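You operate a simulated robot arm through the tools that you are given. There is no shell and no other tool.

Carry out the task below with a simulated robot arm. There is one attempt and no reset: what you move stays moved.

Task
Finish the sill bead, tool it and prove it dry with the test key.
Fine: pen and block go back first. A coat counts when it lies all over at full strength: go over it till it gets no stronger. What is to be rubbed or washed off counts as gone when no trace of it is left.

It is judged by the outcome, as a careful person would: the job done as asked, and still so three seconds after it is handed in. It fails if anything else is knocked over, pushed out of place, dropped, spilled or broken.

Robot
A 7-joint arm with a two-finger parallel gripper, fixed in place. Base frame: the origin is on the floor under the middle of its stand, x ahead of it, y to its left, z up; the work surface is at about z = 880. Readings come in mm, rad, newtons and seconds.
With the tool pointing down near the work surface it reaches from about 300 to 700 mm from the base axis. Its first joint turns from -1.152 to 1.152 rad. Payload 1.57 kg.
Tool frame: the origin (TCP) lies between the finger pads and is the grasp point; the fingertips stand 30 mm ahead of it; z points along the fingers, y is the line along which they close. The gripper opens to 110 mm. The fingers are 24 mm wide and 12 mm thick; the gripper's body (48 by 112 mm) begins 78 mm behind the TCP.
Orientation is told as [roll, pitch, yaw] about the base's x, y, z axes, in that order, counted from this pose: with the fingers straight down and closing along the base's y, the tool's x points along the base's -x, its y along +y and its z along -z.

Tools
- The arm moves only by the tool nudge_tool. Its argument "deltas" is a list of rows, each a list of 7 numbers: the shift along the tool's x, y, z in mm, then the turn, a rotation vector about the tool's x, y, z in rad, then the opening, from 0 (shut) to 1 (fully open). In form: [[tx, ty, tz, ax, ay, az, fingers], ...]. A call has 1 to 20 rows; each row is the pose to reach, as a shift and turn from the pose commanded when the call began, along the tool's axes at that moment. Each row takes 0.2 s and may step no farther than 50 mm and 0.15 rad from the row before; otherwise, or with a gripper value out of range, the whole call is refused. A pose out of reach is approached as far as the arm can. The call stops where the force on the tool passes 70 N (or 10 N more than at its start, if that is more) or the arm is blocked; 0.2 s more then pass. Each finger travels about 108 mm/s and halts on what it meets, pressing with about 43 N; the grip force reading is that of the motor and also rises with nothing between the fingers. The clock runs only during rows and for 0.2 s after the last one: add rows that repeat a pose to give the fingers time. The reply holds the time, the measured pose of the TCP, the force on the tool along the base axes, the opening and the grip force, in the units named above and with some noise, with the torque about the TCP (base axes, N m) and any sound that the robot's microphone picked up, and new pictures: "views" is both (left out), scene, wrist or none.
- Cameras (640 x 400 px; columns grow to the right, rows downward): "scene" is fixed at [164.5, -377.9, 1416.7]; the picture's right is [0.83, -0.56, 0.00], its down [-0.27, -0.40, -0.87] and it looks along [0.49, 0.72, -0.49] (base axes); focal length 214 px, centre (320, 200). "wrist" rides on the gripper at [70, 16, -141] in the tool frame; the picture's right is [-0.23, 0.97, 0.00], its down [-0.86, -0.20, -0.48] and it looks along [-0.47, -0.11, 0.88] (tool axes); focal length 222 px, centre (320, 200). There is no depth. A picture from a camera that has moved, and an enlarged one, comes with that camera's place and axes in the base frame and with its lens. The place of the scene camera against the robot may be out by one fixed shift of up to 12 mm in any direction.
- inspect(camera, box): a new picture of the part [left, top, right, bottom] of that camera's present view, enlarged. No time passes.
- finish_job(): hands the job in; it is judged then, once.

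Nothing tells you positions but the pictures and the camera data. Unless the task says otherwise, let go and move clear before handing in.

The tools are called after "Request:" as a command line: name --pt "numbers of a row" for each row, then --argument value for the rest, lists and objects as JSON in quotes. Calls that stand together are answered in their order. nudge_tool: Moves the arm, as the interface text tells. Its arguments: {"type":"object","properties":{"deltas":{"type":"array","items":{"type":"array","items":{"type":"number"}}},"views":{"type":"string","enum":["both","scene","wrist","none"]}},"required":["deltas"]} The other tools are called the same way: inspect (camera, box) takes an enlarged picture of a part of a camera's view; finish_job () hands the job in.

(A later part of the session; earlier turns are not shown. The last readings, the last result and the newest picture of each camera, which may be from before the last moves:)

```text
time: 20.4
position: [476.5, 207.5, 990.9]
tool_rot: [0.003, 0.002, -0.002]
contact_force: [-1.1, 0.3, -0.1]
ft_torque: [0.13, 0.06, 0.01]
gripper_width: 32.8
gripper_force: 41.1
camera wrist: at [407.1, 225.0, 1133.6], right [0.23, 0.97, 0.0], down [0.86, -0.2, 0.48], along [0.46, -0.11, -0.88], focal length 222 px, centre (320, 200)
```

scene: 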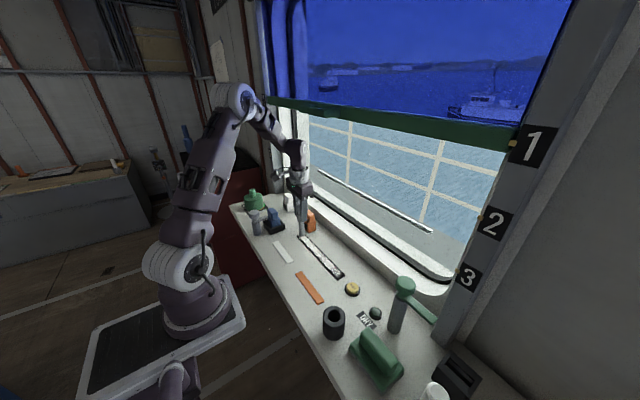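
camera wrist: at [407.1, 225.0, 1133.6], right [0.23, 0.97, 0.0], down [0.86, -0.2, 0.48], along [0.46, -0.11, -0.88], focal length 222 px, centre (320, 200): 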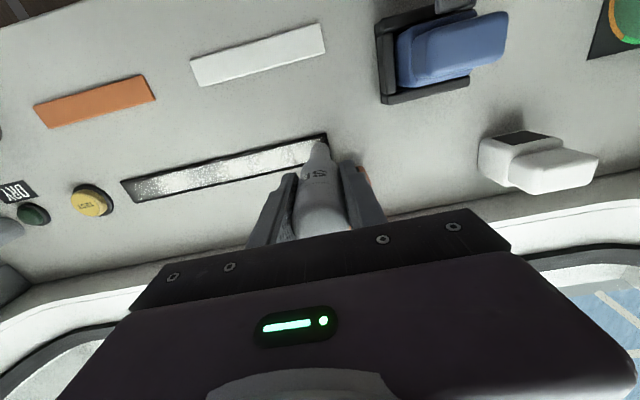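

Request:
inspect --camera "wrist" --box '[110, 120, 350, 220]'

Request:
inspect --camera "scene" --box '[280, 215, 360, 285]'

```text
2.67 times, centred on (230, 170) of wrist
camera zoom: at [407.1, 225.0, 1133.6], right [0.23, 0.97, 0.0], down [0.86, -0.2, 0.48], along [0.46, -0.11, -0.88], focal length 592 px, centre (560, 280)
```

zoom: 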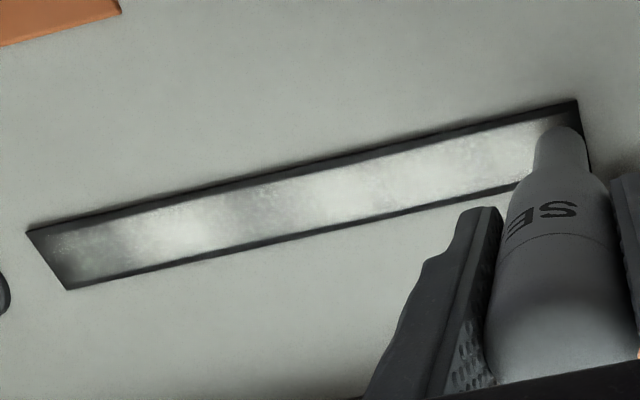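

```text
5.71 times, centred on (320, 250) of scene
camera zoom: at [164.5, -377.9, 1416.7], right [0.83, -0.56, 0.0], down [-0.27, -0.4, -0.87], along [0.49, 0.72, -0.49], focal length 1226 px, centre (320, -86)
```

zoom: 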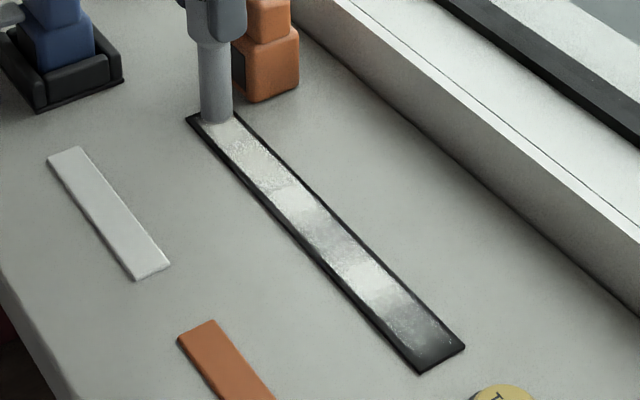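

The coat covers the full width inside the border but is uneven, so more passes are needed. I'll make pass 2 back along the strip with slightly more pressure and a small x offset.

Request:
nudge_tool --pt "-2 2 0.4 0 0 0 0" --pt "-2 -8 0.4 0 0 0 0" --pt "-2 -18 0.4 0 0 0 0" --pt "-2 -28 0.4 0 0 0 0" --pt "-2 -38 0.4 0 0 0 0" --pt "-2 -48 0.4 0 0 0 0" --pt "-2 -58 0.4 0 0 0 0" --pt "-2 -68 0.4 0 0 0 0" --pt "-2 -78 0.4 0 0 0 0" --pt "-2 -88 0.4 0 0 0 0" --pt "-2 -98 0.4 0 0 0 0" --pt "-2 -108 0.4 0 0 0 0" --pt "-2 -118 0.4 0 0 0 0" --views "wrist"

```text
time: 23.2
position: [478.6, 88.4, 992.2]
tool_rot: [0.002, -0.002, 0.001]
contact_force: [0.4, 2.9, 2.8]
ft_torque: [0.42, -0.01, 0.0]
gripper_width: 32.8
gripper_force: 40.9
camera wrist: at [409.3, 105.6, 1133.9], right [0.23, 0.97, 0.0], down [0.85, -0.2, 0.48], along [0.47, -0.11, -0.88], focal length 222 px, centre (320, 200)
```

wrist: 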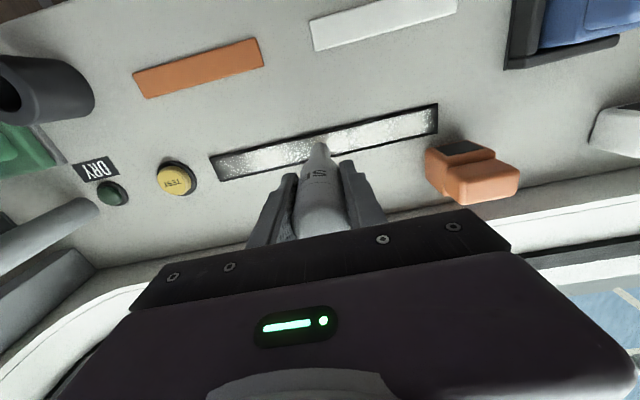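

Request:
nudge_tool --pt "0 -10 0.2 0 0 0 0" --pt "0 -20 0.2 0 0 0 0" --pt "0 -30 0.2 0 0 0 0" --pt "0 -40 0.2 0 0 0 0" --pt "0 -50 0.2 0 0 0 0" --pt "0 -60 0.2 0 0 0 0" --pt "0 -70 0.2 0 0 0 0" --pt "0 -79 0.2 0 0 0 0" --pt "0 -88 0.2 0 0 0 0" --pt "0 -97 0.2 0 0 0 0" --pt "0 -105 0.2 0 0 0 0" --pt "0 -112 0.2 0 0 0 0" --pt "0 -118 0.2 0 0 0 0" --views "both"

```text
time: 26.0
position: [479.0, -29.0, 991.9]
tool_rot: [0.0, -0.002, -0.002]
contact_force: [0.1, 0.1, -1.1]
ft_torque: [-0.01, 0.01, -0.02]
gripper_width: 33.0
gripper_force: 41.4
camera wrist: at [408.9, -12.8, 1133.2], right [0.23, 0.97, 0.0], down [0.86, -0.2, 0.48], along [0.47, -0.11, -0.88], focal length 222 px, centre (320, 200)
```

scene: 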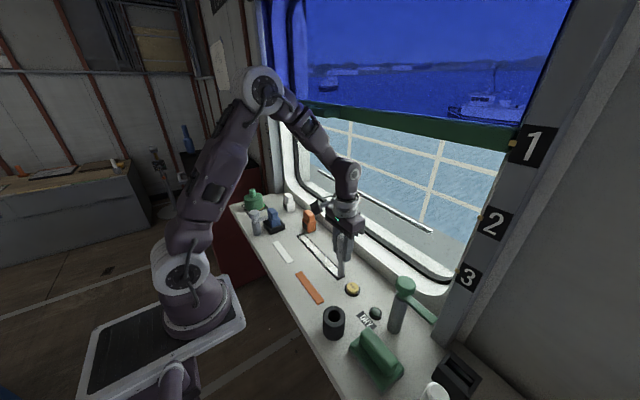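
wrist: 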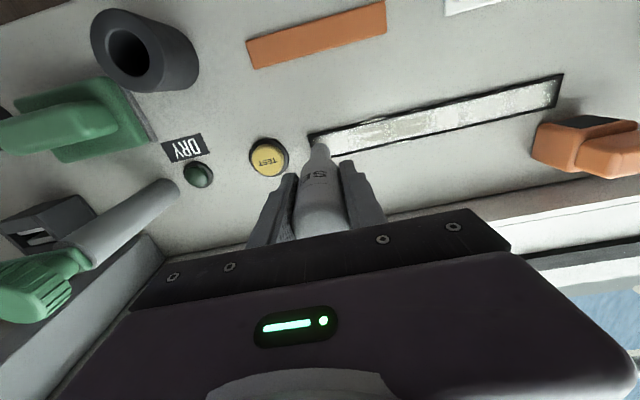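

Request:
inspect --camera "wrist" --box '[300, 60, 580, 200]'

Request:
inspect --camera "scene" --box '[280, 215, 360, 285]'

```text
2.29 times, centred on (440, 130) of wrist
camera zoom: at [408.9, -12.8, 1133.2], right [0.23, 0.97, 0.0], down [0.86, -0.2, 0.48], along [0.47, -0.11, -0.88], focal length 508 px, centre (46, 360)
```

zoom: 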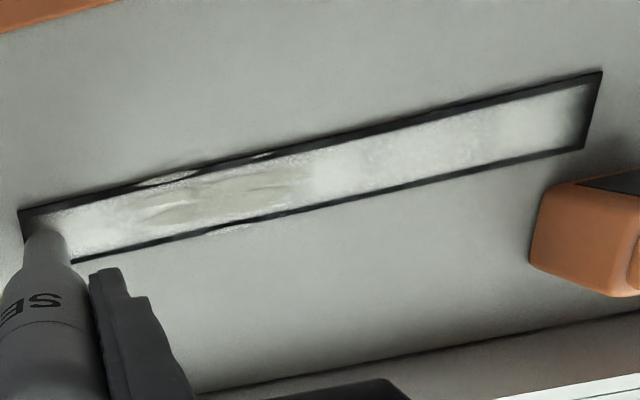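

```text
5.71 times, centred on (320, 250) of scene
camera zoom: at [164.5, -377.9, 1416.7], right [0.83, -0.56, 0.0], down [-0.27, -0.4, -0.87], along [0.49, 0.72, -0.49], focal length 1226 px, centre (320, -86)
```

zoom: 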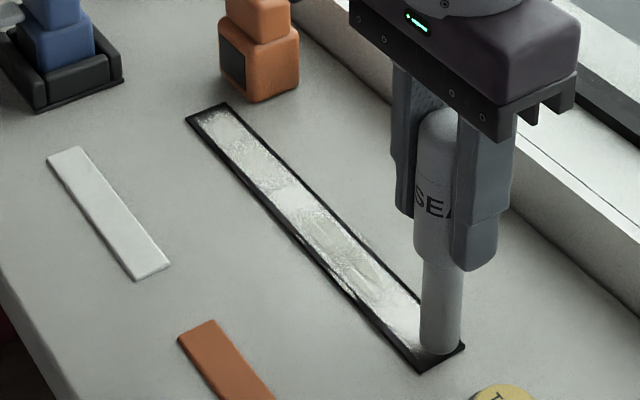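

Request:
inspect --camera "wrist" --box '[330, 110, 450, 180]'

Request:
inspect --camera "wrist" --box '[440, 60, 580, 150]'

Request:
inspect --camera "scene" --box '[305, 230, 355, 285]'

```text
5.33 times, centred on (390, 145) of wrist
camera zoom: at [408.9, -12.8, 1133.2], right [0.23, 0.97, 0.0], down [0.86, -0.2, 0.48], along [0.47, -0.11, -0.88], focal length 1185 px, centre (-53, 493)
```

zoom: 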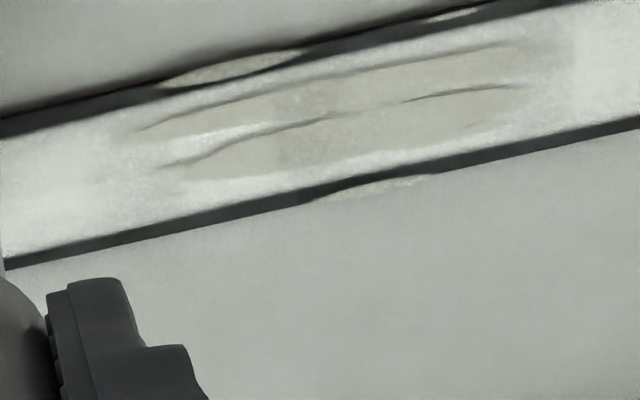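

```text
4.44 times, centred on (510, 105) of wrist
camera zoom: at [408.9, -12.8, 1133.2], right [0.23, 0.97, 0.0], down [0.86, -0.2, 0.48], along [0.47, -0.11, -0.88], focal length 987 px, centre (-524, 622)
```

zoom: 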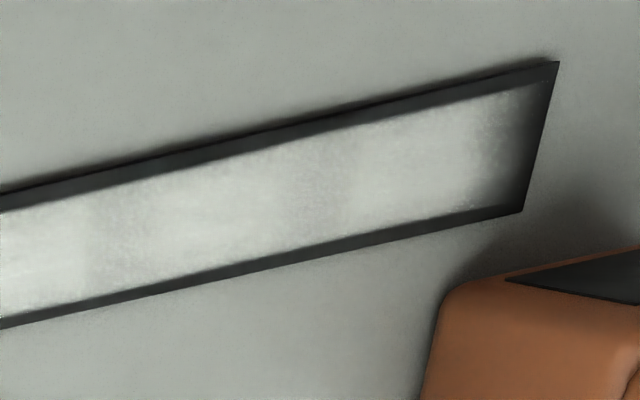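

```text
7.27 times, centred on (330, 258) of scene
camera zoom: at [164.5, -377.9, 1416.7], right [0.83, -0.56, 0.0], down [-0.27, -0.4, -0.87], along [0.49, 0.72, -0.49], focal length 1560 px, centre (247, -218)
```

zoom: 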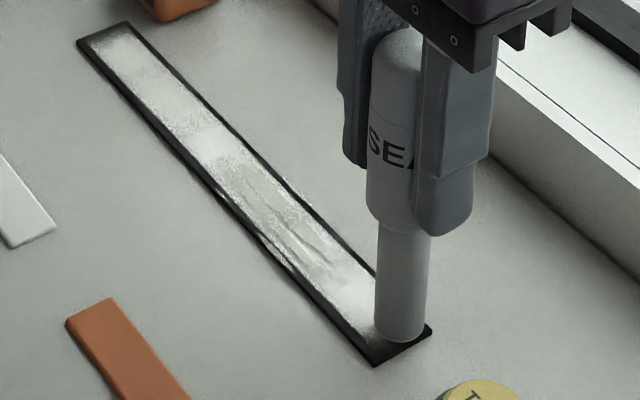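

A lumpy beige pattern has appeared where the coat got strongest (y 11–98). It looks like the raw bead that will need tooling. I'll carry on coating the rest with another pass on the other x offset.

Request:
nudge_tool --pt "2 -2 0.3 0 0 0 0" --pt "4 -2 0.3 0 0 0 0" --pt "4 4 0.3 0 0 0 0" --pt "4 12 0.3 0 0 0 0" --pt "4 20 0.3 0 0 0 0" --pt "4 28 0.3 0 0 0 0" --pt "4 36 0.3 0 0 0 0" --pt "4 44 0.3 0 0 0 0" --pt "4 52 0.3 0 0 0 0" --views "both"

```text
time: 28.0
position: [472.9, 22.2, 992.1]
tool_rot: [0.001, -0.001, 0.0]
contact_force: [0.9, -0.4, -2.0]
ft_torque: [0.01, -0.03, 0.01]
gripper_width: 33.0
gripper_force: 40.9
camera wrist: at [404.0, 40.2, 1133.1], right [0.23, 0.97, 0.0], down [0.86, -0.2, 0.48], along [0.47, -0.11, -0.88], focal length 222 px, centre (320, 200)
```

scene: 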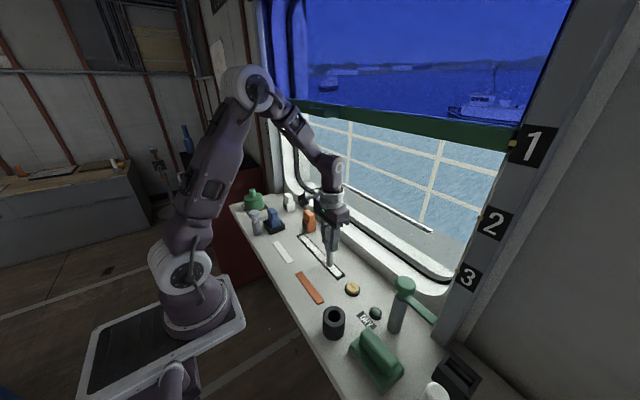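
wrist: 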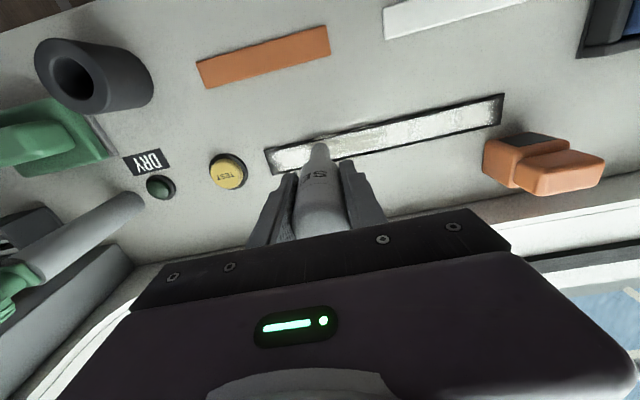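

Request:
inspect --camera "wrist" --box '[255, 125, 345, 185]'

Request:
inspect --camera "wrist" --box '[330, 85, 510, 170]'

Request:
inspect --camera "scene" --box '[295, 230, 355, 285]'

```text
6.67 times, centred on (300, 155) of wrist
camera zoom: at [404.0, 40.2, 1133.1], right [0.23, 0.97, 0.0], down [0.86, -0.2, 0.48], along [0.47, -0.11, -0.88], focal length 1481 px, centre (453, 500)
```

zoom: 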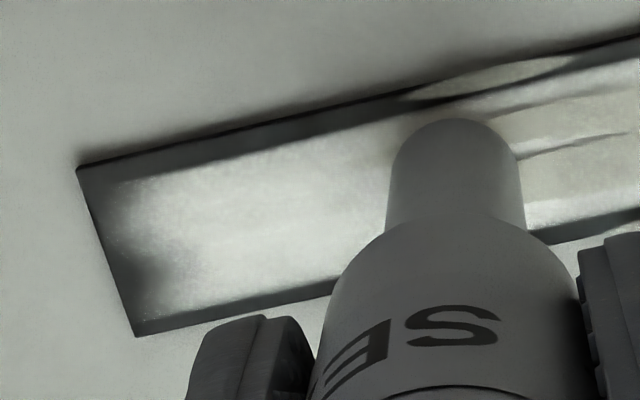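

```text
3.56 times, centred on (420, 128) of wrist
camera zoom: at [404.0, 40.2, 1133.1], right [0.23, 0.97, 0.0], down [0.86, -0.2, 0.48], along [0.47, -0.11, -0.88], focal length 790 px, centre (-36, 458)
```

zoom: 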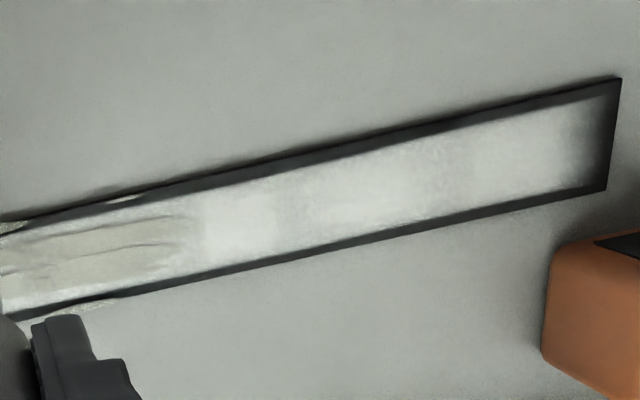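

```text
7.27 times, centred on (325, 258) of scene
camera zoom: at [164.5, -377.9, 1416.7], right [0.83, -0.56, 0.0], down [-0.27, -0.4, -0.87], along [0.49, 0.72, -0.49], focal length 1560 px, centre (284, -218)
```

zoom: 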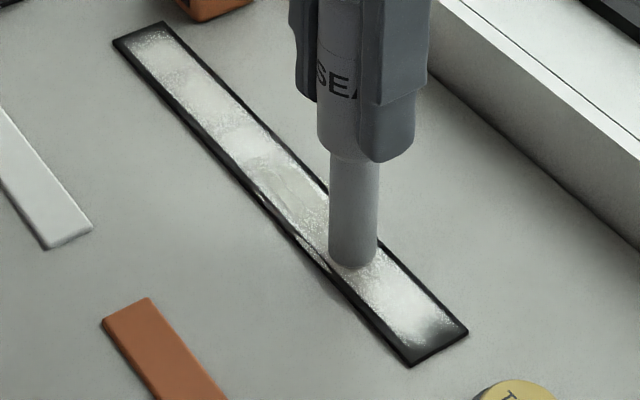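

The near end is now strong apart from a feathered corner, and the lumps stayed in the middle part. I'll lift slightly, hop to y≈100 and go over the far half again.

Request:
nudge_tool --pt "0 0 -6 0 0 0 0" --pt "0 35 -6 0 0 0 0" --pt "0 78 -6 0 0 0 0" --pt "0 80 -1 0 0 0 0" --pt "0 82 0.4 0 0 0 0" --pt "0 92 0.4 0 0 0 0" --pt "0 102 0.4 0 0 0 0" --pt "0 112 0.4 0 0 0 0" --pt "0 122 0.4 0 0 0 0" --pt "0 132 0.4 0 0 0 0" --pt "0 142 0.4 0 0 0 0" --pt "0 152 0.4 0 0 0 0" --pt "0 162 0.4 0 0 0 0" --pt "0 170 0.4 0 0 0 0" --pt "0 178 0.4 0 0 0 0" --pt "0 184 0.4 0 0 0 0" --pt "0 187 0.4 0 0 0 0" --views "both"

```text
time: 31.6
position: [474.1, 211.2, 989.0]
tool_rot: [0.001, -0.002, -0.002]
contact_force: [-0.8, -2.2, 2.7]
ft_torque: [-0.36, -0.01, -0.06]
gripper_width: 33.2
gripper_force: 40.7
camera wrist: at [404.5, 227.3, 1132.9], right [0.23, 0.97, 0.0], down [0.85, -0.2, 0.48], along [0.47, -0.11, -0.88], focal length 222 px, centre (320, 200)
```

scene: 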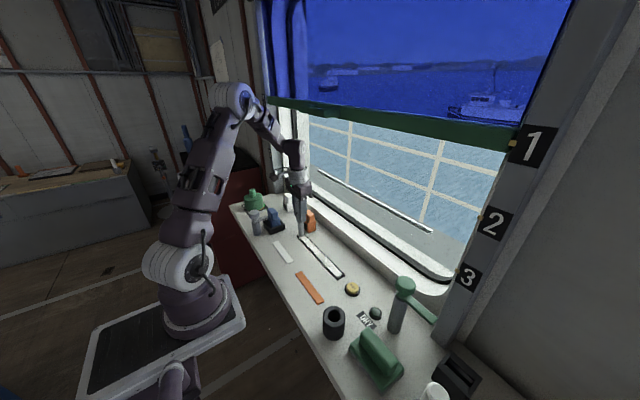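
wrist: 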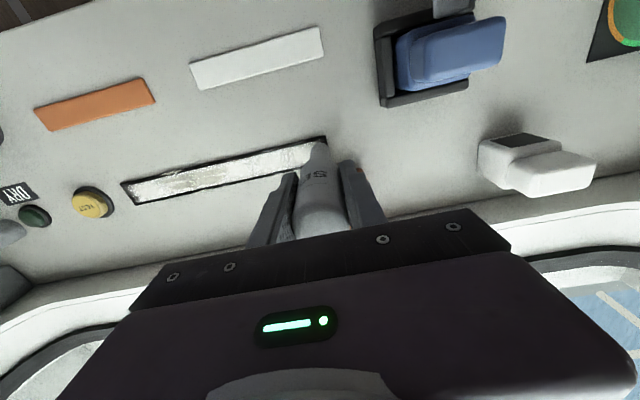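

Request:
inspect --camera "wrist" --box '[110, 125, 350, 215]'

Request:
inspect --camera "wrist" --box '[110, 145, 230, 215]'

Request:
inspect --camera "wrist" --box '[220, 125, 340, 195]'

```text
2.67 times, centred on (230, 170) of wrist
camera zoom: at [404.5, 227.3, 1132.9], right [0.23, 0.97, 0.0], down [0.85, -0.2, 0.48], along [0.47, -0.11, -0.88], focal length 592 px, centre (560, 280)
```

zoom: 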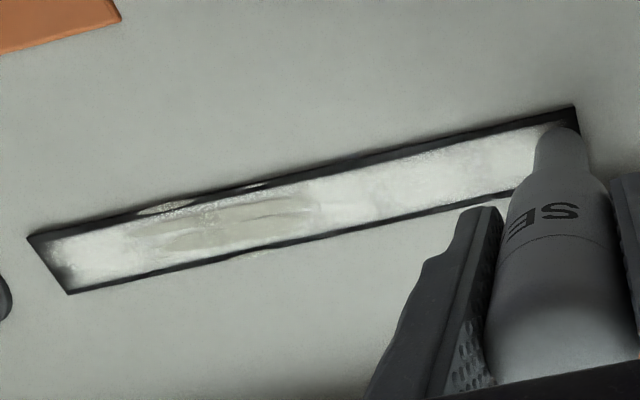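

```text
5.33 times, centred on (170, 180) of wrist
camera zoom: at [404.5, 227.3, 1132.9], right [0.23, 0.97, 0.0], down [0.85, -0.2, 0.48], along [0.47, -0.11, -0.88], focal length 1185 px, centre (1120, 307)
```

zoom: 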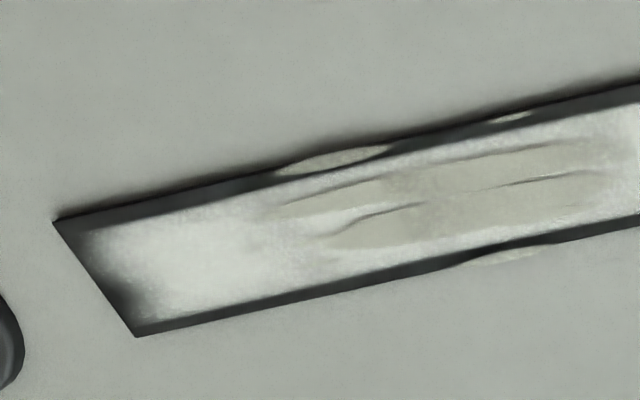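

```text
5.33 times, centred on (280, 160) of wrist
camera zoom: at [404.5, 227.3, 1132.9], right [0.23, 0.97, 0.0], down [0.85, -0.2, 0.48], along [0.47, -0.11, -0.88], focal length 1185 px, centre (533, 413)
```

zoom: 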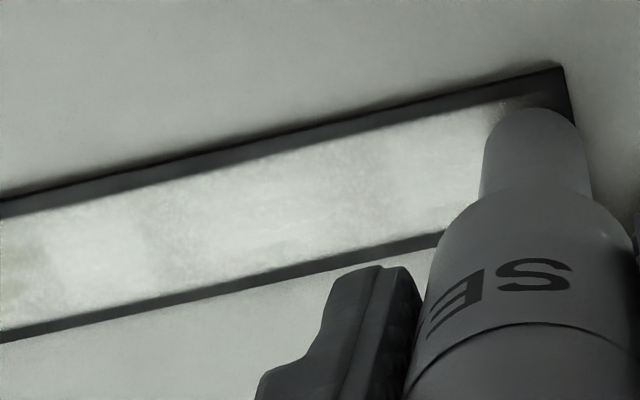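

The far half is strongly coated now. I'll go over the far end with side offsets and return along the other edge to y≈100.

Request:
nudge_tool --pt "0 -4 0.2 0 0 0 0" --pt "-3 -4 0.2 0 0 0 0" --pt "-6 -2 0.2 0 0 0 0" --pt "-6 -8 0.2 0 0 0 0" --pt "-3 -8 0.2 0 0 0 0" --pt "1 -6 0.2 0 0 0 0" --pt "1 -12 0.2 0 0 0 0" --pt "-4 -14 0.2 0 0 0 0" --pt "-5 -22 0.2 0 0 0 0" --pt "-5 -32 0.2 0 0 0 0" --pt "-5 -42 0.2 0 0 0 0" --pt "-5 -52 0.2 0 0 0 0" --pt "-5 -62 0.2 0 0 0 0" --pt "-5 -72 0.2 0 0 0 0" --pt "-5 -82 0.2 0 0 0 0" --pt "-5 -92 0.2 0 0 0 0" --pt "-5 -102 0.2 0 0 0 0" --views "both"

```text
time: 35.2
position: [479.8, 108.7, 991.6]
tool_rot: [0.0, -0.001, 0.0]
contact_force: [0.6, 13.1, 14.4]
ft_torque: [1.26, -0.12, 0.03]
gripper_width: 33.1
gripper_force: 41.1
camera wrist: at [409.4, 126.0, 1132.7], right [0.23, 0.97, 0.0], down [0.85, -0.2, 0.48], along [0.47, -0.11, -0.88], focal length 222 px, centre (320, 200)
```

scene: 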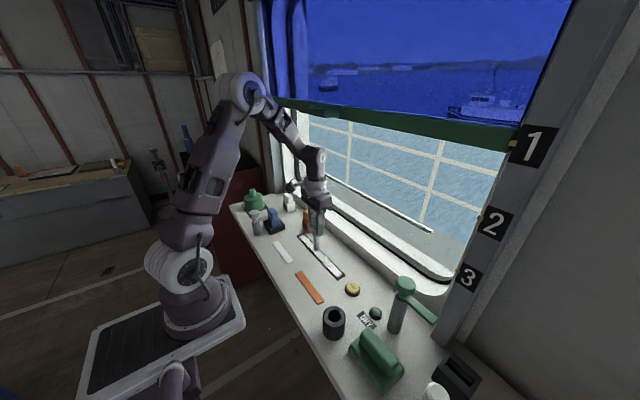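
wrist: 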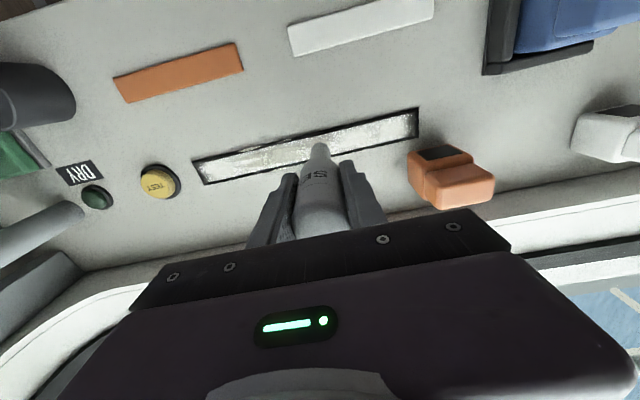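

Request:
inspect --camera "wrist" --box '[310, 95, 440, 175]'

Request:
inspect --camera "wrist" --box '[180, 130, 310, 200]'

```text
4.92 times, centred on (375, 135) of wrist
camera zoom: at [409.4, 126.0, 1132.7], right [0.23, 0.97, 0.0], down [0.85, -0.2, 0.48], along [0.47, -0.11, -0.88], focal length 1094 px, centre (49, 520)
```

zoom: 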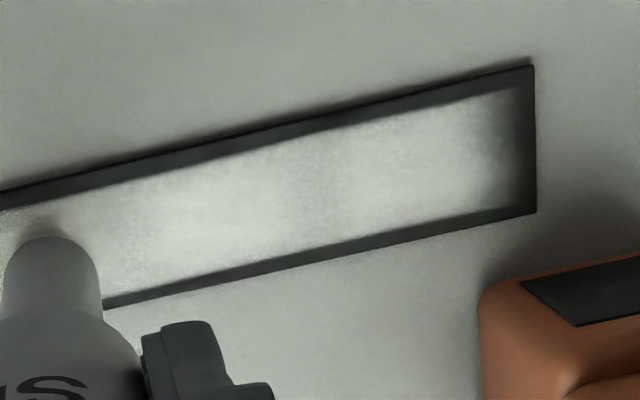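

```text
4.92 times, centred on (245, 165) of wrist
camera zoom: at [409.4, 126.0, 1132.7], right [0.23, 0.97, 0.0], down [0.85, -0.2, 0.48], along [0.47, -0.11, -0.88], focal length 1094 px, centre (689, 372)
```

zoom: 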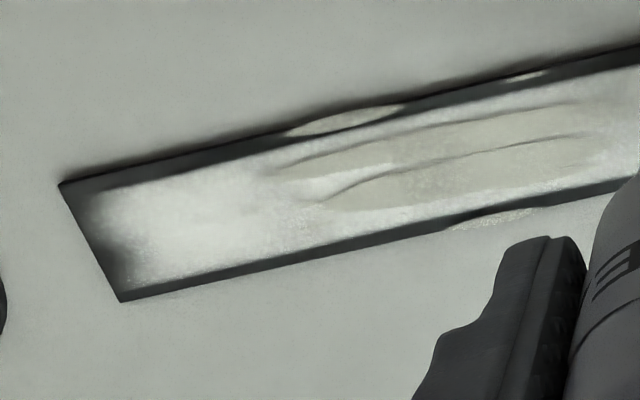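

The far end still has a feathered edge. I'll go back there with firmer pressure to see whether it gets stronger.

Request:
nudge_tool --pt "0 0 -5 0 0 0 0" --pt "2 45 -5 0 0 0 0" --pt "3 90 -5 0 0 0 0" --pt "3 98 -2 0 0 0 0" --pt "3 98 0.5 0 0 0 0" --pt "3 100 0.8 0 0 0 0" --views "none"

```text
time: 36.6
position: [476.4, 206.6, 991.3]
tool_rot: [0.001, -0.002, -0.002]
contact_force: [-3.6, -6.3, 18.4]
ft_torque: [-0.67, 0.29, 0.0]
gripper_width: 33.1
gripper_force: 41.1
```

Request:
nudge_tool --pt "0 2 -0.2 0 0 0 0" --pt "0 4 -0.2 0 0 0 0" --pt "3 4 -0.2 0 0 0 0" --pt "4 1 -0.2 0 0 0 0" --pt "0 0 -0.2 0 0 0 0" --pt "-4 1 -0.2 0 0 0 0" --pt "-4 4 -0.2 0 0 0 0" --pt "0 5 -0.2 0 0 0 0" --pt "4 5 -0.2 0 0 0 0" --pt "0 3 -0.2 0 0 0 0" --pt "-4 5 -0.2 0 0 0 0" --pt "0 4 -0.2 0 0 0 0" --pt "0 -4 -0.2 0 0 0 0" --pt "0 -4 -6 0 0 0 0" --pt "0 -35 -8 0 0 0 0" --views "both"

```text
time: 39.8
position: [475.1, 171.1, 996.7]
tool_rot: [0.001, 0.001, -0.002]
contact_force: [0.0, 0.1, -1.0]
ft_torque: [-0.04, -0.03, -0.04]
gripper_width: 32.9
gripper_force: 41.2
camera wrist: at [405.3, 188.8, 1139.4], right [0.23, 0.97, 0.0], down [0.85, -0.2, 0.48], along [0.47, -0.11, -0.88], focal length 222 px, centre (320, 200)
```

scene: 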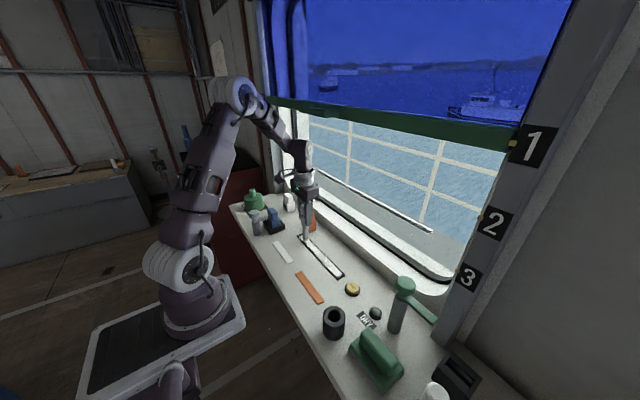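
wrist: 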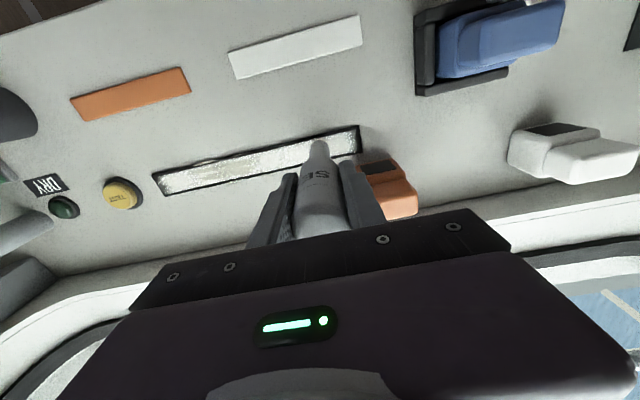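

Request:
inspect --camera "wrist" --box '[270, 110, 380, 180]'

Request:
inspect --camera "scene" --box '[285, 220, 345, 270]'

Request:
inspect --camera "wrist" --box '[140, 130, 300, 210]'

```text
5.71 times, centred on (325, 145) of wrist
camera zoom: at [405.3, 188.8, 1139.4], right [0.23, 0.97, 0.0], down [0.85, -0.2, 0.48], along [0.47, -0.11, -0.88], focal length 1269 px, centre (291, 514)
```

zoom: 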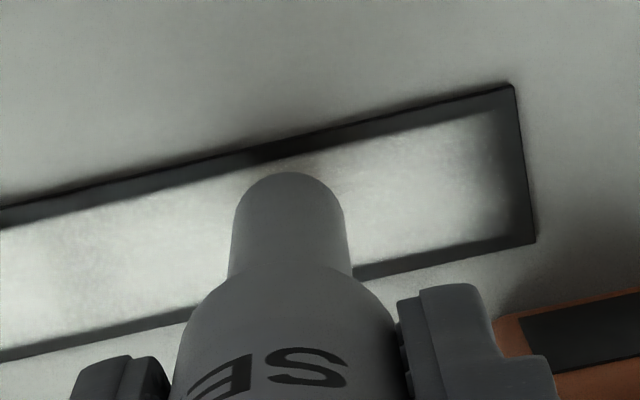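

```text
8.00 times, centred on (315, 245) of scene
camera zoom: at [164.5, -377.9, 1416.7], right [0.83, -0.56, 0.0], down [-0.27, -0.4, -0.87], along [0.49, 0.72, -0.49], focal length 1716 px, centre (360, -160)
```

zoom: 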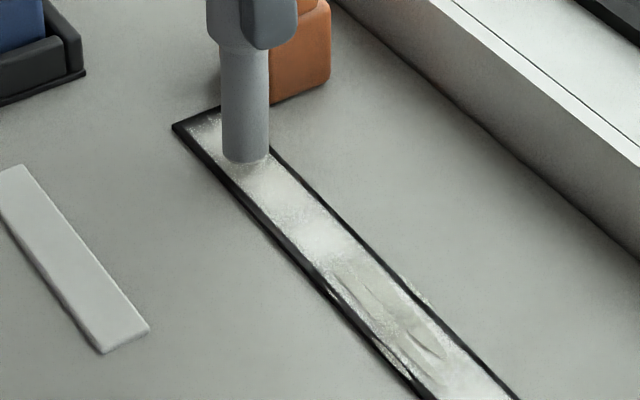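

```text
4.00 times, centred on (220, 170) of wrist
camera zoom: at [405.3, 188.8, 1139.4], right [0.23, 0.97, 0.0], down [0.85, -0.2, 0.48], along [0.47, -0.11, -0.88], focal length 888 px, centre (720, 320)
```

zoom: 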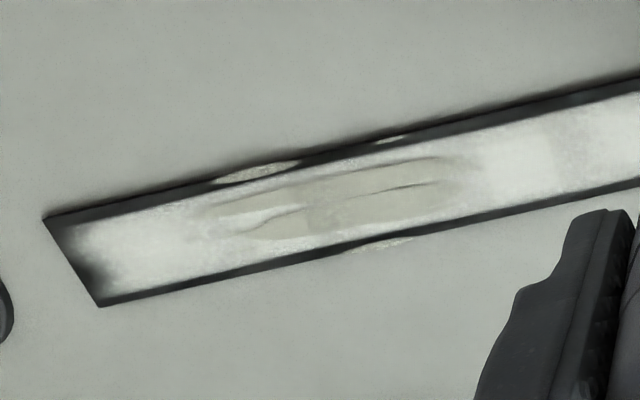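

The far end now looks filled up to its border. I'll hop back to the near end to fill the feathered corner.

Request:
nudge_tool --pt "0 -45 0 0 0 0 0" --pt "0 -90 0 0 0 0 0" --pt "0 -135 0 0 0 0 0" --pt "-1 -180 0 0 0 0 0" --pt "-3 -200 0 0 0 0 0" --pt "-3 -200 5 0 0 0 0" --pt "-3 -200 7 0 0 0 0" --views "none"

```text
time: 41.4
position: [480.3, -28.8, 992.3]
tool_rot: [0.0, 0.0, -0.002]
contact_force: [0.2, -0.1, -1.7]
ft_torque: [0.04, 0.0, -0.05]
gripper_width: 33.1
gripper_force: 41.0
```

Request:
nudge_tool --pt "0 0 0.5 0 0 0 0" --pt "0 0 0.8 0 0 0 0" --views "none"

```text
time: 42.0
position: [479.3, -28.8, 990.6]
tool_rot: [0.002, -0.001, -0.001]
contact_force: [0.1, -0.9, -1.5]
ft_torque: [-0.04, 0.03, -0.01]
gripper_width: 32.8
gripper_force: 41.0
```

Request:
nudge_tool --pt "0 0 0.5 0 0 0 0" --pt "0 0 0.8 0 0 0 0" --views "none"

```text
time: 42.6
position: [480.1, -27.7, 989.5]
tool_rot: [0.001, -0.001, -0.004]
contact_force: [-3.6, 0.5, 15.0]
ft_torque: [-0.08, 0.23, 0.03]
gripper_width: 32.7
gripper_force: 40.9
```

Good contact at 15 N. I'll wiggle around the near end to fill it, then stroke up to the lump zone.

Request:
nudge_tool --pt "0 -3 -0.2 0 0 0 0" --pt "-1 -6 -0.2 0 0 0 0" --pt "2 -6 -0.2 0 0 0 0" --pt "5 -6 -0.2 0 0 0 0" --pt "6 -3 -0.2 0 0 0 0" --pt "3 -2 -0.2 0 0 0 0" --pt "-1 -2 -0.2 0 0 0 0" --pt "-1 -5 -0.2 0 0 0 0" --pt "3 -6 -0.2 0 0 0 0" --pt "6 -5 -0.2 0 0 0 0" --pt "5 2 -0.2 0 0 0 0" --pt "5 10 -0.2 0 0 0 0" --pt "5 20 -0.2 0 0 0 0" --pt "5 30 -0.2 0 0 0 0" --pt "5 40 -0.2 0 0 0 0" --views "both"

```text
time: 45.8
position: [474.8, 11.8, 990.3]
tool_rot: [0.0, 0.001, 0.0]
contact_force: [-0.4, 0.3, -0.4]
ft_torque: [0.02, -0.01, -0.02]
gripper_width: 32.3
gripper_force: 40.9
camera wrist: at [404.6, 29.9, 1132.0], right [0.23, 0.97, 0.0], down [0.85, -0.2, 0.48], along [0.47, -0.11, -0.88], focal length 222 px, centre (320, 200)
```

scene: 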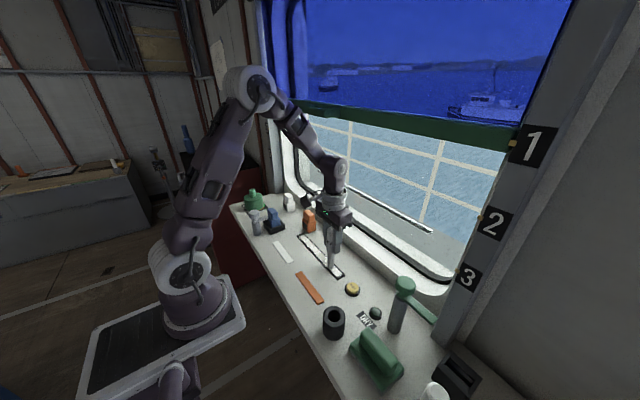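
wrist: 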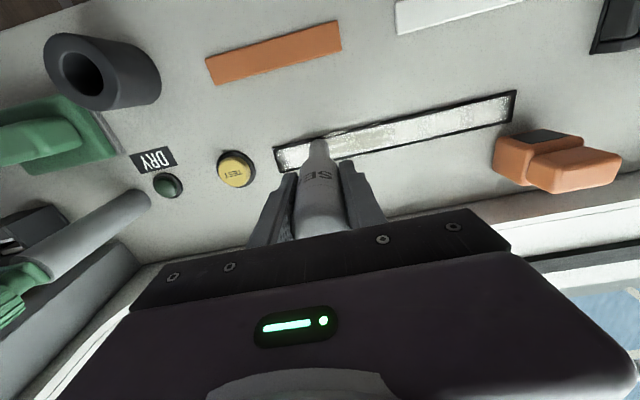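

Request:
inspect --camera "wrist" --box '[260, 125, 340, 180]'

Request:
inspect --camera "wrist" --box '[320, 85, 520, 170]'

Request:
inspect --camera "scene" --box '[295, 230, 355, 285]'

```text
7.27 times, centred on (300, 152) of wrist
camera zoom: at [404.6, 29.9, 1132.0], right [0.23, 0.97, 0.0], down [0.85, -0.2, 0.48], along [0.47, -0.11, -0.88], focal length 1615 px, centre (466, 546)
```

zoom: 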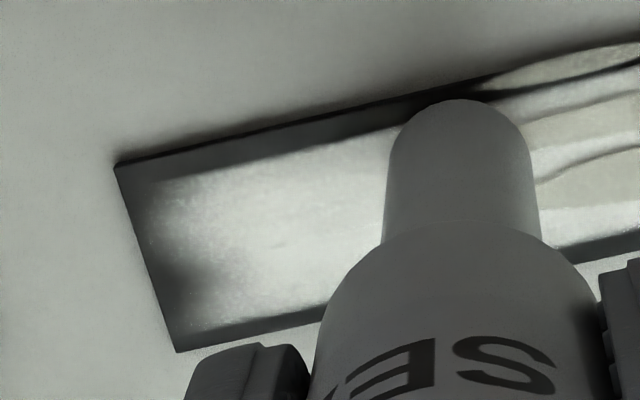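

```text
3.20 times, centred on (420, 128) of wrist
camera zoom: at [404.6, 29.9, 1132.0], right [0.23, 0.97, 0.0], down [0.85, -0.2, 0.48], along [0.47, -0.11, -0.88], focal length 711 px, centre (0, 432)
```

zoom: 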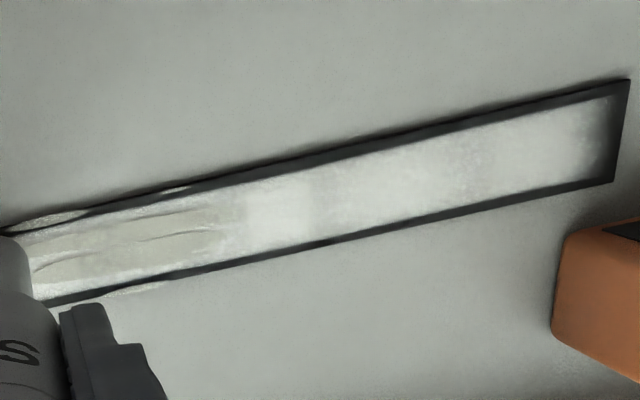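

```text
7.27 times, centred on (325, 258) of scene
camera zoom: at [164.5, -377.9, 1416.7], right [0.83, -0.56, 0.0], down [-0.27, -0.4, -0.87], along [0.49, 0.72, -0.49], focal length 1560 px, centre (284, -218)
```

zoom: 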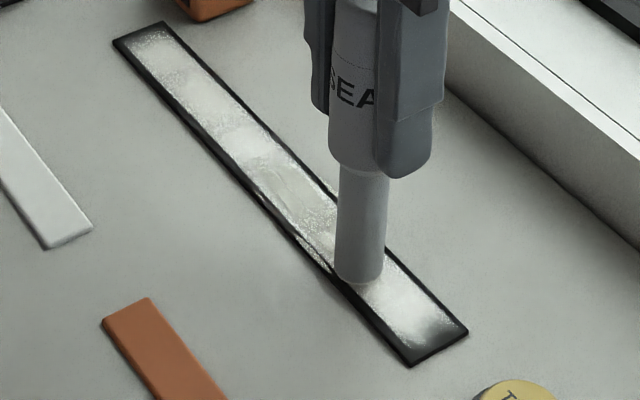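

The near end's +x corner is still weak and contact was lost while wiggling. I'll go back there, find light contact again and dwell on that corner.

Request:
nudge_tool --pt "-3 -20 -3 0 0 0 0" --pt "-6 -44 -3 0 0 0 0" --pt "-7 -45 -0.5 0 0 0 0" --pt "-7 -45 0.2 0 0 0 0" --pt "-7 -45 0.5 0 0 0 0" --views "none"

```text
time: 47.0
position: [480.9, -34.1, 988.4]
tool_rot: [0.0, -0.001, -0.002]
contact_force: [-1.6, -0.5, 13.1]
ft_torque: [-0.09, 0.13, -0.01]
gripper_width: 32.4
gripper_force: 41.1
```

Request:
nudge_tool --pt "-1.5 0 0 0 0 0 0" --pt "-3 1 0 0 0 0 0" --pt "-3 3 0 0 0 0 0" --pt "0 3 0 0 0 0 0" --pt "0 1 0 0 0 0 0" --pt "2 0 0 0 0 0 0" --pt "4 0 0 0 0 0 0" --pt "4 3 0 0 0 0 0" --views "wrist"

```text
time: 48.8
position: [478.0, -29.7, 988.6]
tool_rot: [0.0, 0.001, -0.001]
contact_force: [0.8, -0.3, -0.5]
ft_torque: [0.03, -0.04, 0.0]
gripper_width: 32.4
gripper_force: 40.5
camera wrist: at [407.7, -12.5, 1130.9], right [0.23, 0.97, 0.0], down [0.85, -0.2, 0.48], along [0.47, -0.11, -0.88], focal length 222 px, centre (320, 200)
```

wrist: 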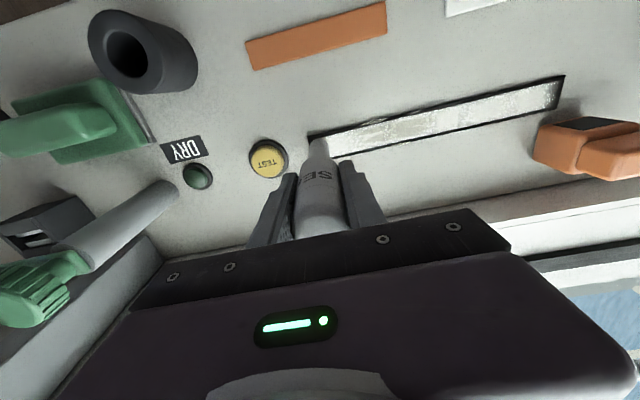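

Request:
nudge_tool --pt "0 0 -6 0 0 0 0" --pt "0 40 -10 0 0 0 0" --pt "0 80 -10 0 0 0 0" --views "wrist"

Request:
inspect --camera "wrist" --box '[190, 130, 320, 200]'

Request:
inspect --camera "scene" --box '[295, 230, 355, 285]'

```text
time: 49.6
position: [474.7, 50.3, 998.5]
tool_rot: [0.0, -0.001, -0.001]
contact_force: [-1.5, -0.6, -0.9]
ft_torque: [0.01, -0.01, -0.05]
gripper_width: 32.6
gripper_force: 40.5
camera wrist: at [405.9, 67.6, 1140.2], right [0.23, 0.97, 0.0], down [0.85, -0.2, 0.48], along [0.47, -0.11, -0.88], focal length 222 px, centre (320, 200)
```

wrist: 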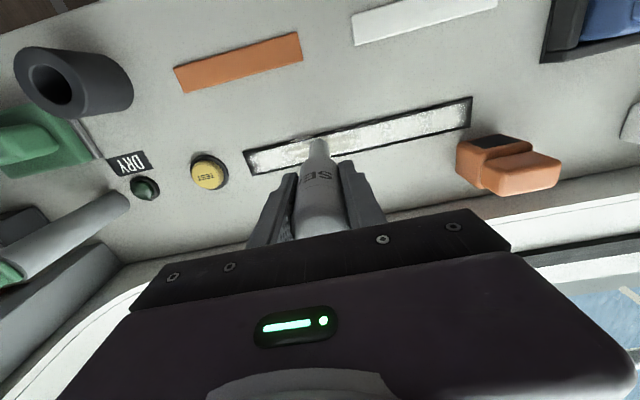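

```text
4.92 times, centred on (255, 165) of wrist
camera zoom: at [405.9, 67.6, 1140.2], right [0.23, 0.97, 0.0], down [0.85, -0.2, 0.48], along [0.47, -0.11, -0.88], focal length 1094 px, centre (640, 372)
```

zoom: 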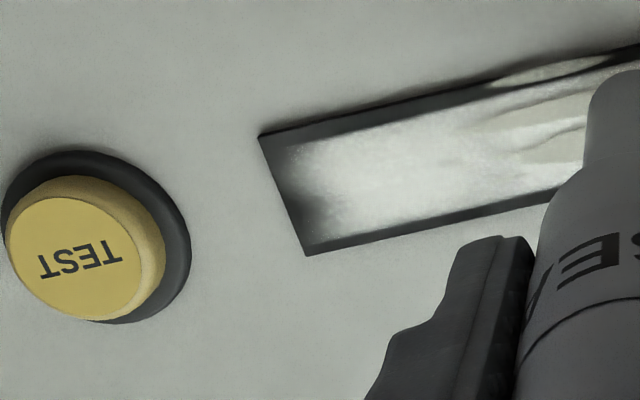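

```text
7.27 times, centred on (325, 258) of scene
camera zoom: at [164.5, -377.9, 1416.7], right [0.83, -0.56, 0.0], down [-0.27, -0.4, -0.87], along [0.49, 0.72, -0.49], focal length 1560 px, centre (284, -218)
```

zoom: 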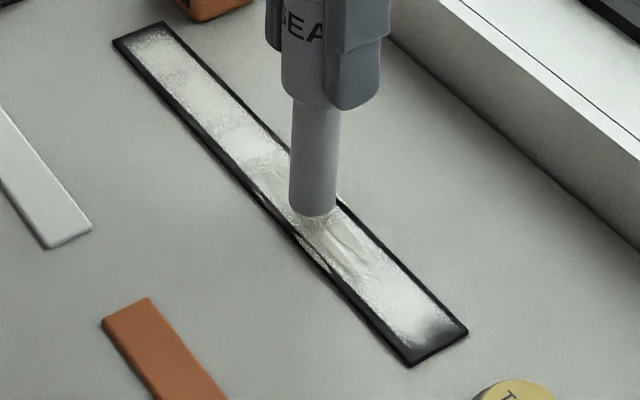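

The near end is improving but contact fades because the pen creeps up in the grip. I'll repeat with a slow downward feed while moving, to keep steady contact.

Request:
nudge_tool --pt "0 -45 0 0 0 0 0" --pt "-3 -83 0 0 0 0 0" --pt "-4 -83 8 0 0 0 0" --pt "-4 -83 10 0 0 0 0" --pt "-4 -83 10.5 0 0 0 0" --pt "-5 -82 10.6 0 0 0 0" --pt "-5 -80 10.7 0 0 0 0" --pt "-2 -80 10.8 0 0 0 0" --pt "-2 -83 10.9 0 0 0 0" --pt "1 -83 11.0 0 0 0 0" --pt "3 -82 11.1 0 0 0 0" --pt "3 -80 11.2 0 0 0 0" --pt "0 -79 11.3 0 0 0 0" --views "none"

```text
time: 52.4
position: [475.6, -32.2, 988.6]
tool_rot: [-0.002, 0.004, -0.003]
contact_force: [-8.2, -13.5, 21.9]
ft_torque: [-1.54, 0.74, -0.08]
gripper_width: 32.5
gripper_force: 41.1
```

Now there's firm contact. I'll stroke up the strip with tiny feed.

Request:
nudge_tool --pt "-2 -4 -0.2 0 0 0 0" --pt "-3 -2 -0.2 0 0 0 0" --pt "-3 4 -0.2 0 0 0 0" --pt "-3 10 -0.17 0 0 0 0" --pt "-3 20 -0.14 0 0 0 0" --pt "-3 30 -0.11 0 0 0 0" --pt "-3 40 -0.08 0 0 0 0" --pt "-3 50 -0.05 0 0 0 0" --pt "-3 60 -0.02 0 0 0 0" --pt "-3 70 0.01 0 0 0 0" --pt "-3 80 0.04 0 0 0 0" --pt "-3 90 0.07 0 0 0 0" --pt "-3 100 0.1 0 0 0 0" --pt "-3 110 0.13 0 0 0 0" --pt "-3 120 0.16 0 0 0 0" --pt "-3 130 0.19 0 0 0 0" --pt "-3 140 0.22 0 0 0 0" --views "wrist"

Request:
inspect --camera "wrist" --box '[170, 120, 330, 210]'

Request:
inspect --camera "scene" --box '[295, 230, 355, 285]'

```text
time: 56.0
position: [480.6, 108.7, 987.9]
tool_rot: [-0.002, -0.002, -0.002]
contact_force: [-0.7, -21.8, 28.2]
ft_torque: [-2.31, -0.1, -0.1]
gripper_width: 32.9
gripper_force: 40.7
camera wrist: at [411.0, 127.2, 1129.1], right [0.23, 0.97, 0.0], down [0.85, -0.2, 0.48], along [0.47, -0.11, -0.88], focal length 222 px, centre (320, 200)
```

wrist: 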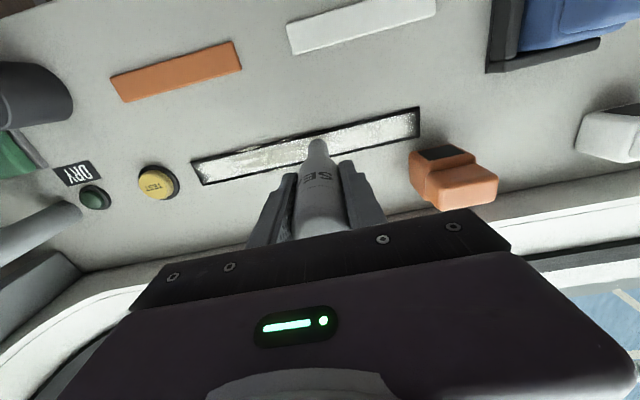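

```text
4.00 times, centred on (250, 165) of wrist
camera zoom: at [411.0, 127.2, 1129.1], right [0.23, 0.97, 0.0], down [0.85, -0.2, 0.48], along [0.47, -0.11, -0.88], focal length 888 px, centre (600, 340)
```

zoom: 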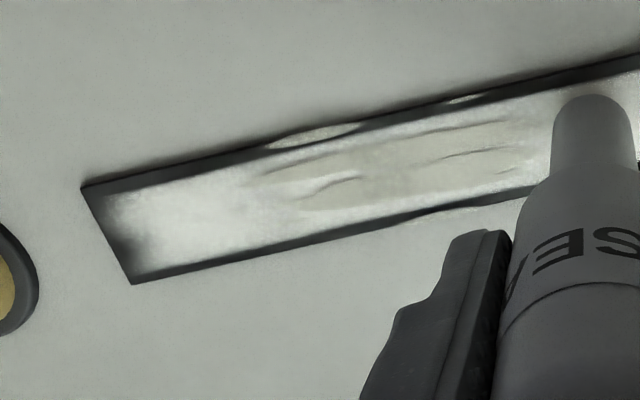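

```text
7.27 times, centred on (325, 258) of scene
camera zoom: at [164.0, -378.6, 1416.5], right [0.83, -0.56, 0.0], down [-0.27, -0.4, -0.87], along [0.49, 0.72, -0.48], focal length 1560 px, centre (284, -218)
```

zoom: 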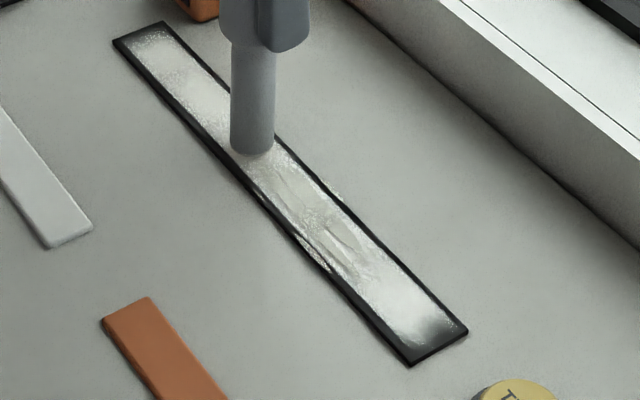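

Contact is firm here. I'll ease it slightly and continue to the far end.

Request:
nudge_tool --pt "0 2 -0.4 0 0 0 0" --pt "0 10 -0.38 0 0 0 0" --pt "0 20 -0.35 0 0 0 0" --pt "0 30 -0.32 0 0 0 0" --pt "0 40 -0.29 0 0 0 0" --pt "0 50 -0.26 0 0 0 0" --pt "0 60 -0.23 0 0 0 0" --pt "0 70 -0.2 0 0 0 0" --pt "0 80 -0.17 0 0 0 0" --pt "0 90 -0.14 0 0 0 0" --pt "0 98 -0.11 0 0 0 0" --pt "0 102 -0.1 0 0 0 0" --pt "3 102 -0.05 0 0 0 0" --pt "6 102 0 0 0 0 0" --pt "6 98 0.05 0 0 0 0" --views "none"

```text
time: 59.2
position: [475.0, 209.1, 988.1]
tool_rot: [0.0, -0.001, -0.001]
contact_force: [-0.1, -0.3, -1.3]
ft_torque: [-0.04, 0.02, 0.0]
gripper_width: 32.4
gripper_force: 40.5
```

Request:
nudge_tool --pt "0 0 0.4 0 0 0 0" --pt "0 0 0.7 0 0 0 0" --views "none"

```text
time: 59.8
position: [473.9, 209.1, 985.8]
tool_rot: [0.0, 0.0, -0.001]
contact_force: [-0.1, 0.8, -0.6]
ft_torque: [0.0, 0.0, 0.0]
gripper_width: 32.5
gripper_force: 40.7
```

Request:
nudge_tool --pt "0 0 0.3 0 0 0 0" --pt "0 0 0.6 0 0 0 0" --views "wrist"

Request:
inspect --camera "wrist" --box '[270, 120, 370, 220]'

Request:
inspect --camera "scene" --box '[270, 200, 340, 260]'

```text
time: 60.4
position: [473.5, 209.0, 987.5]
tool_rot: [0.001, 0.0, -0.001]
contact_force: [-0.8, 0.8, 1.8]
ft_torque: [0.0, 0.14, -0.02]
gripper_width: 32.5
gripper_force: 40.5
camera wrist: at [405.4, 226.6, 1128.3], right [0.23, 0.97, 0.0], down [0.85, -0.2, 0.48], along [0.47, -0.11, -0.88], focal length 222 px, centre (320, 200)
```

wrist: 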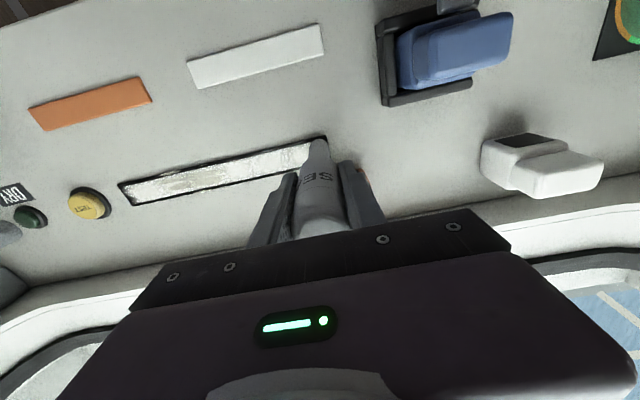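

```text
4.00 times, centred on (320, 170) of wrist
camera zoom: at [405.4, 226.6, 1128.3], right [0.23, 0.97, 0.0], down [0.85, -0.2, 0.48], along [0.47, -0.11, -0.88], focal length 888 px, centre (320, 320)
```

zoom: 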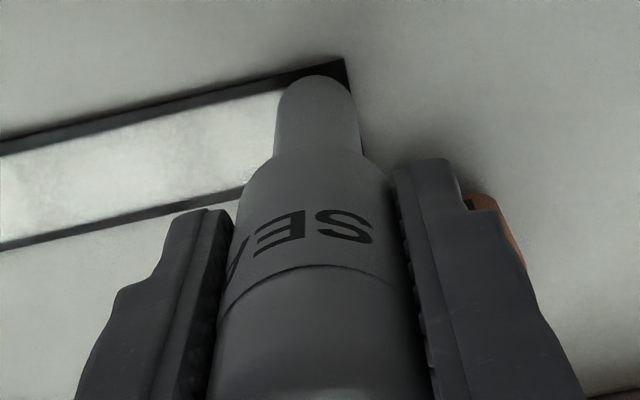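

```text
6.67 times, centred on (305, 230) of scene
camera zoom: at [164.4, -377.9, 1416.7], right [0.83, -0.56, 0.0], down [-0.27, -0.4, -0.87], along [0.49, 0.72, -0.49], focal length 1430 px, centre (420, 0)
```

zoom: 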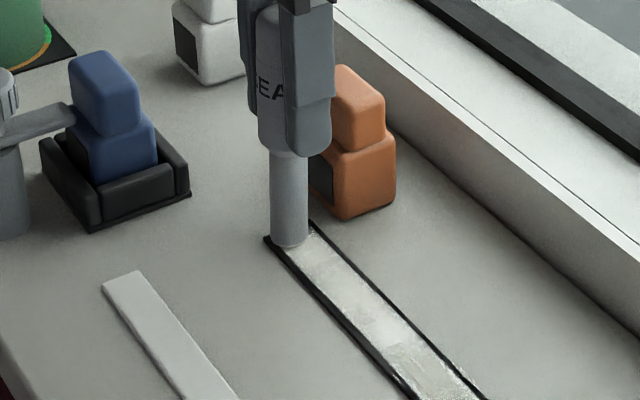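

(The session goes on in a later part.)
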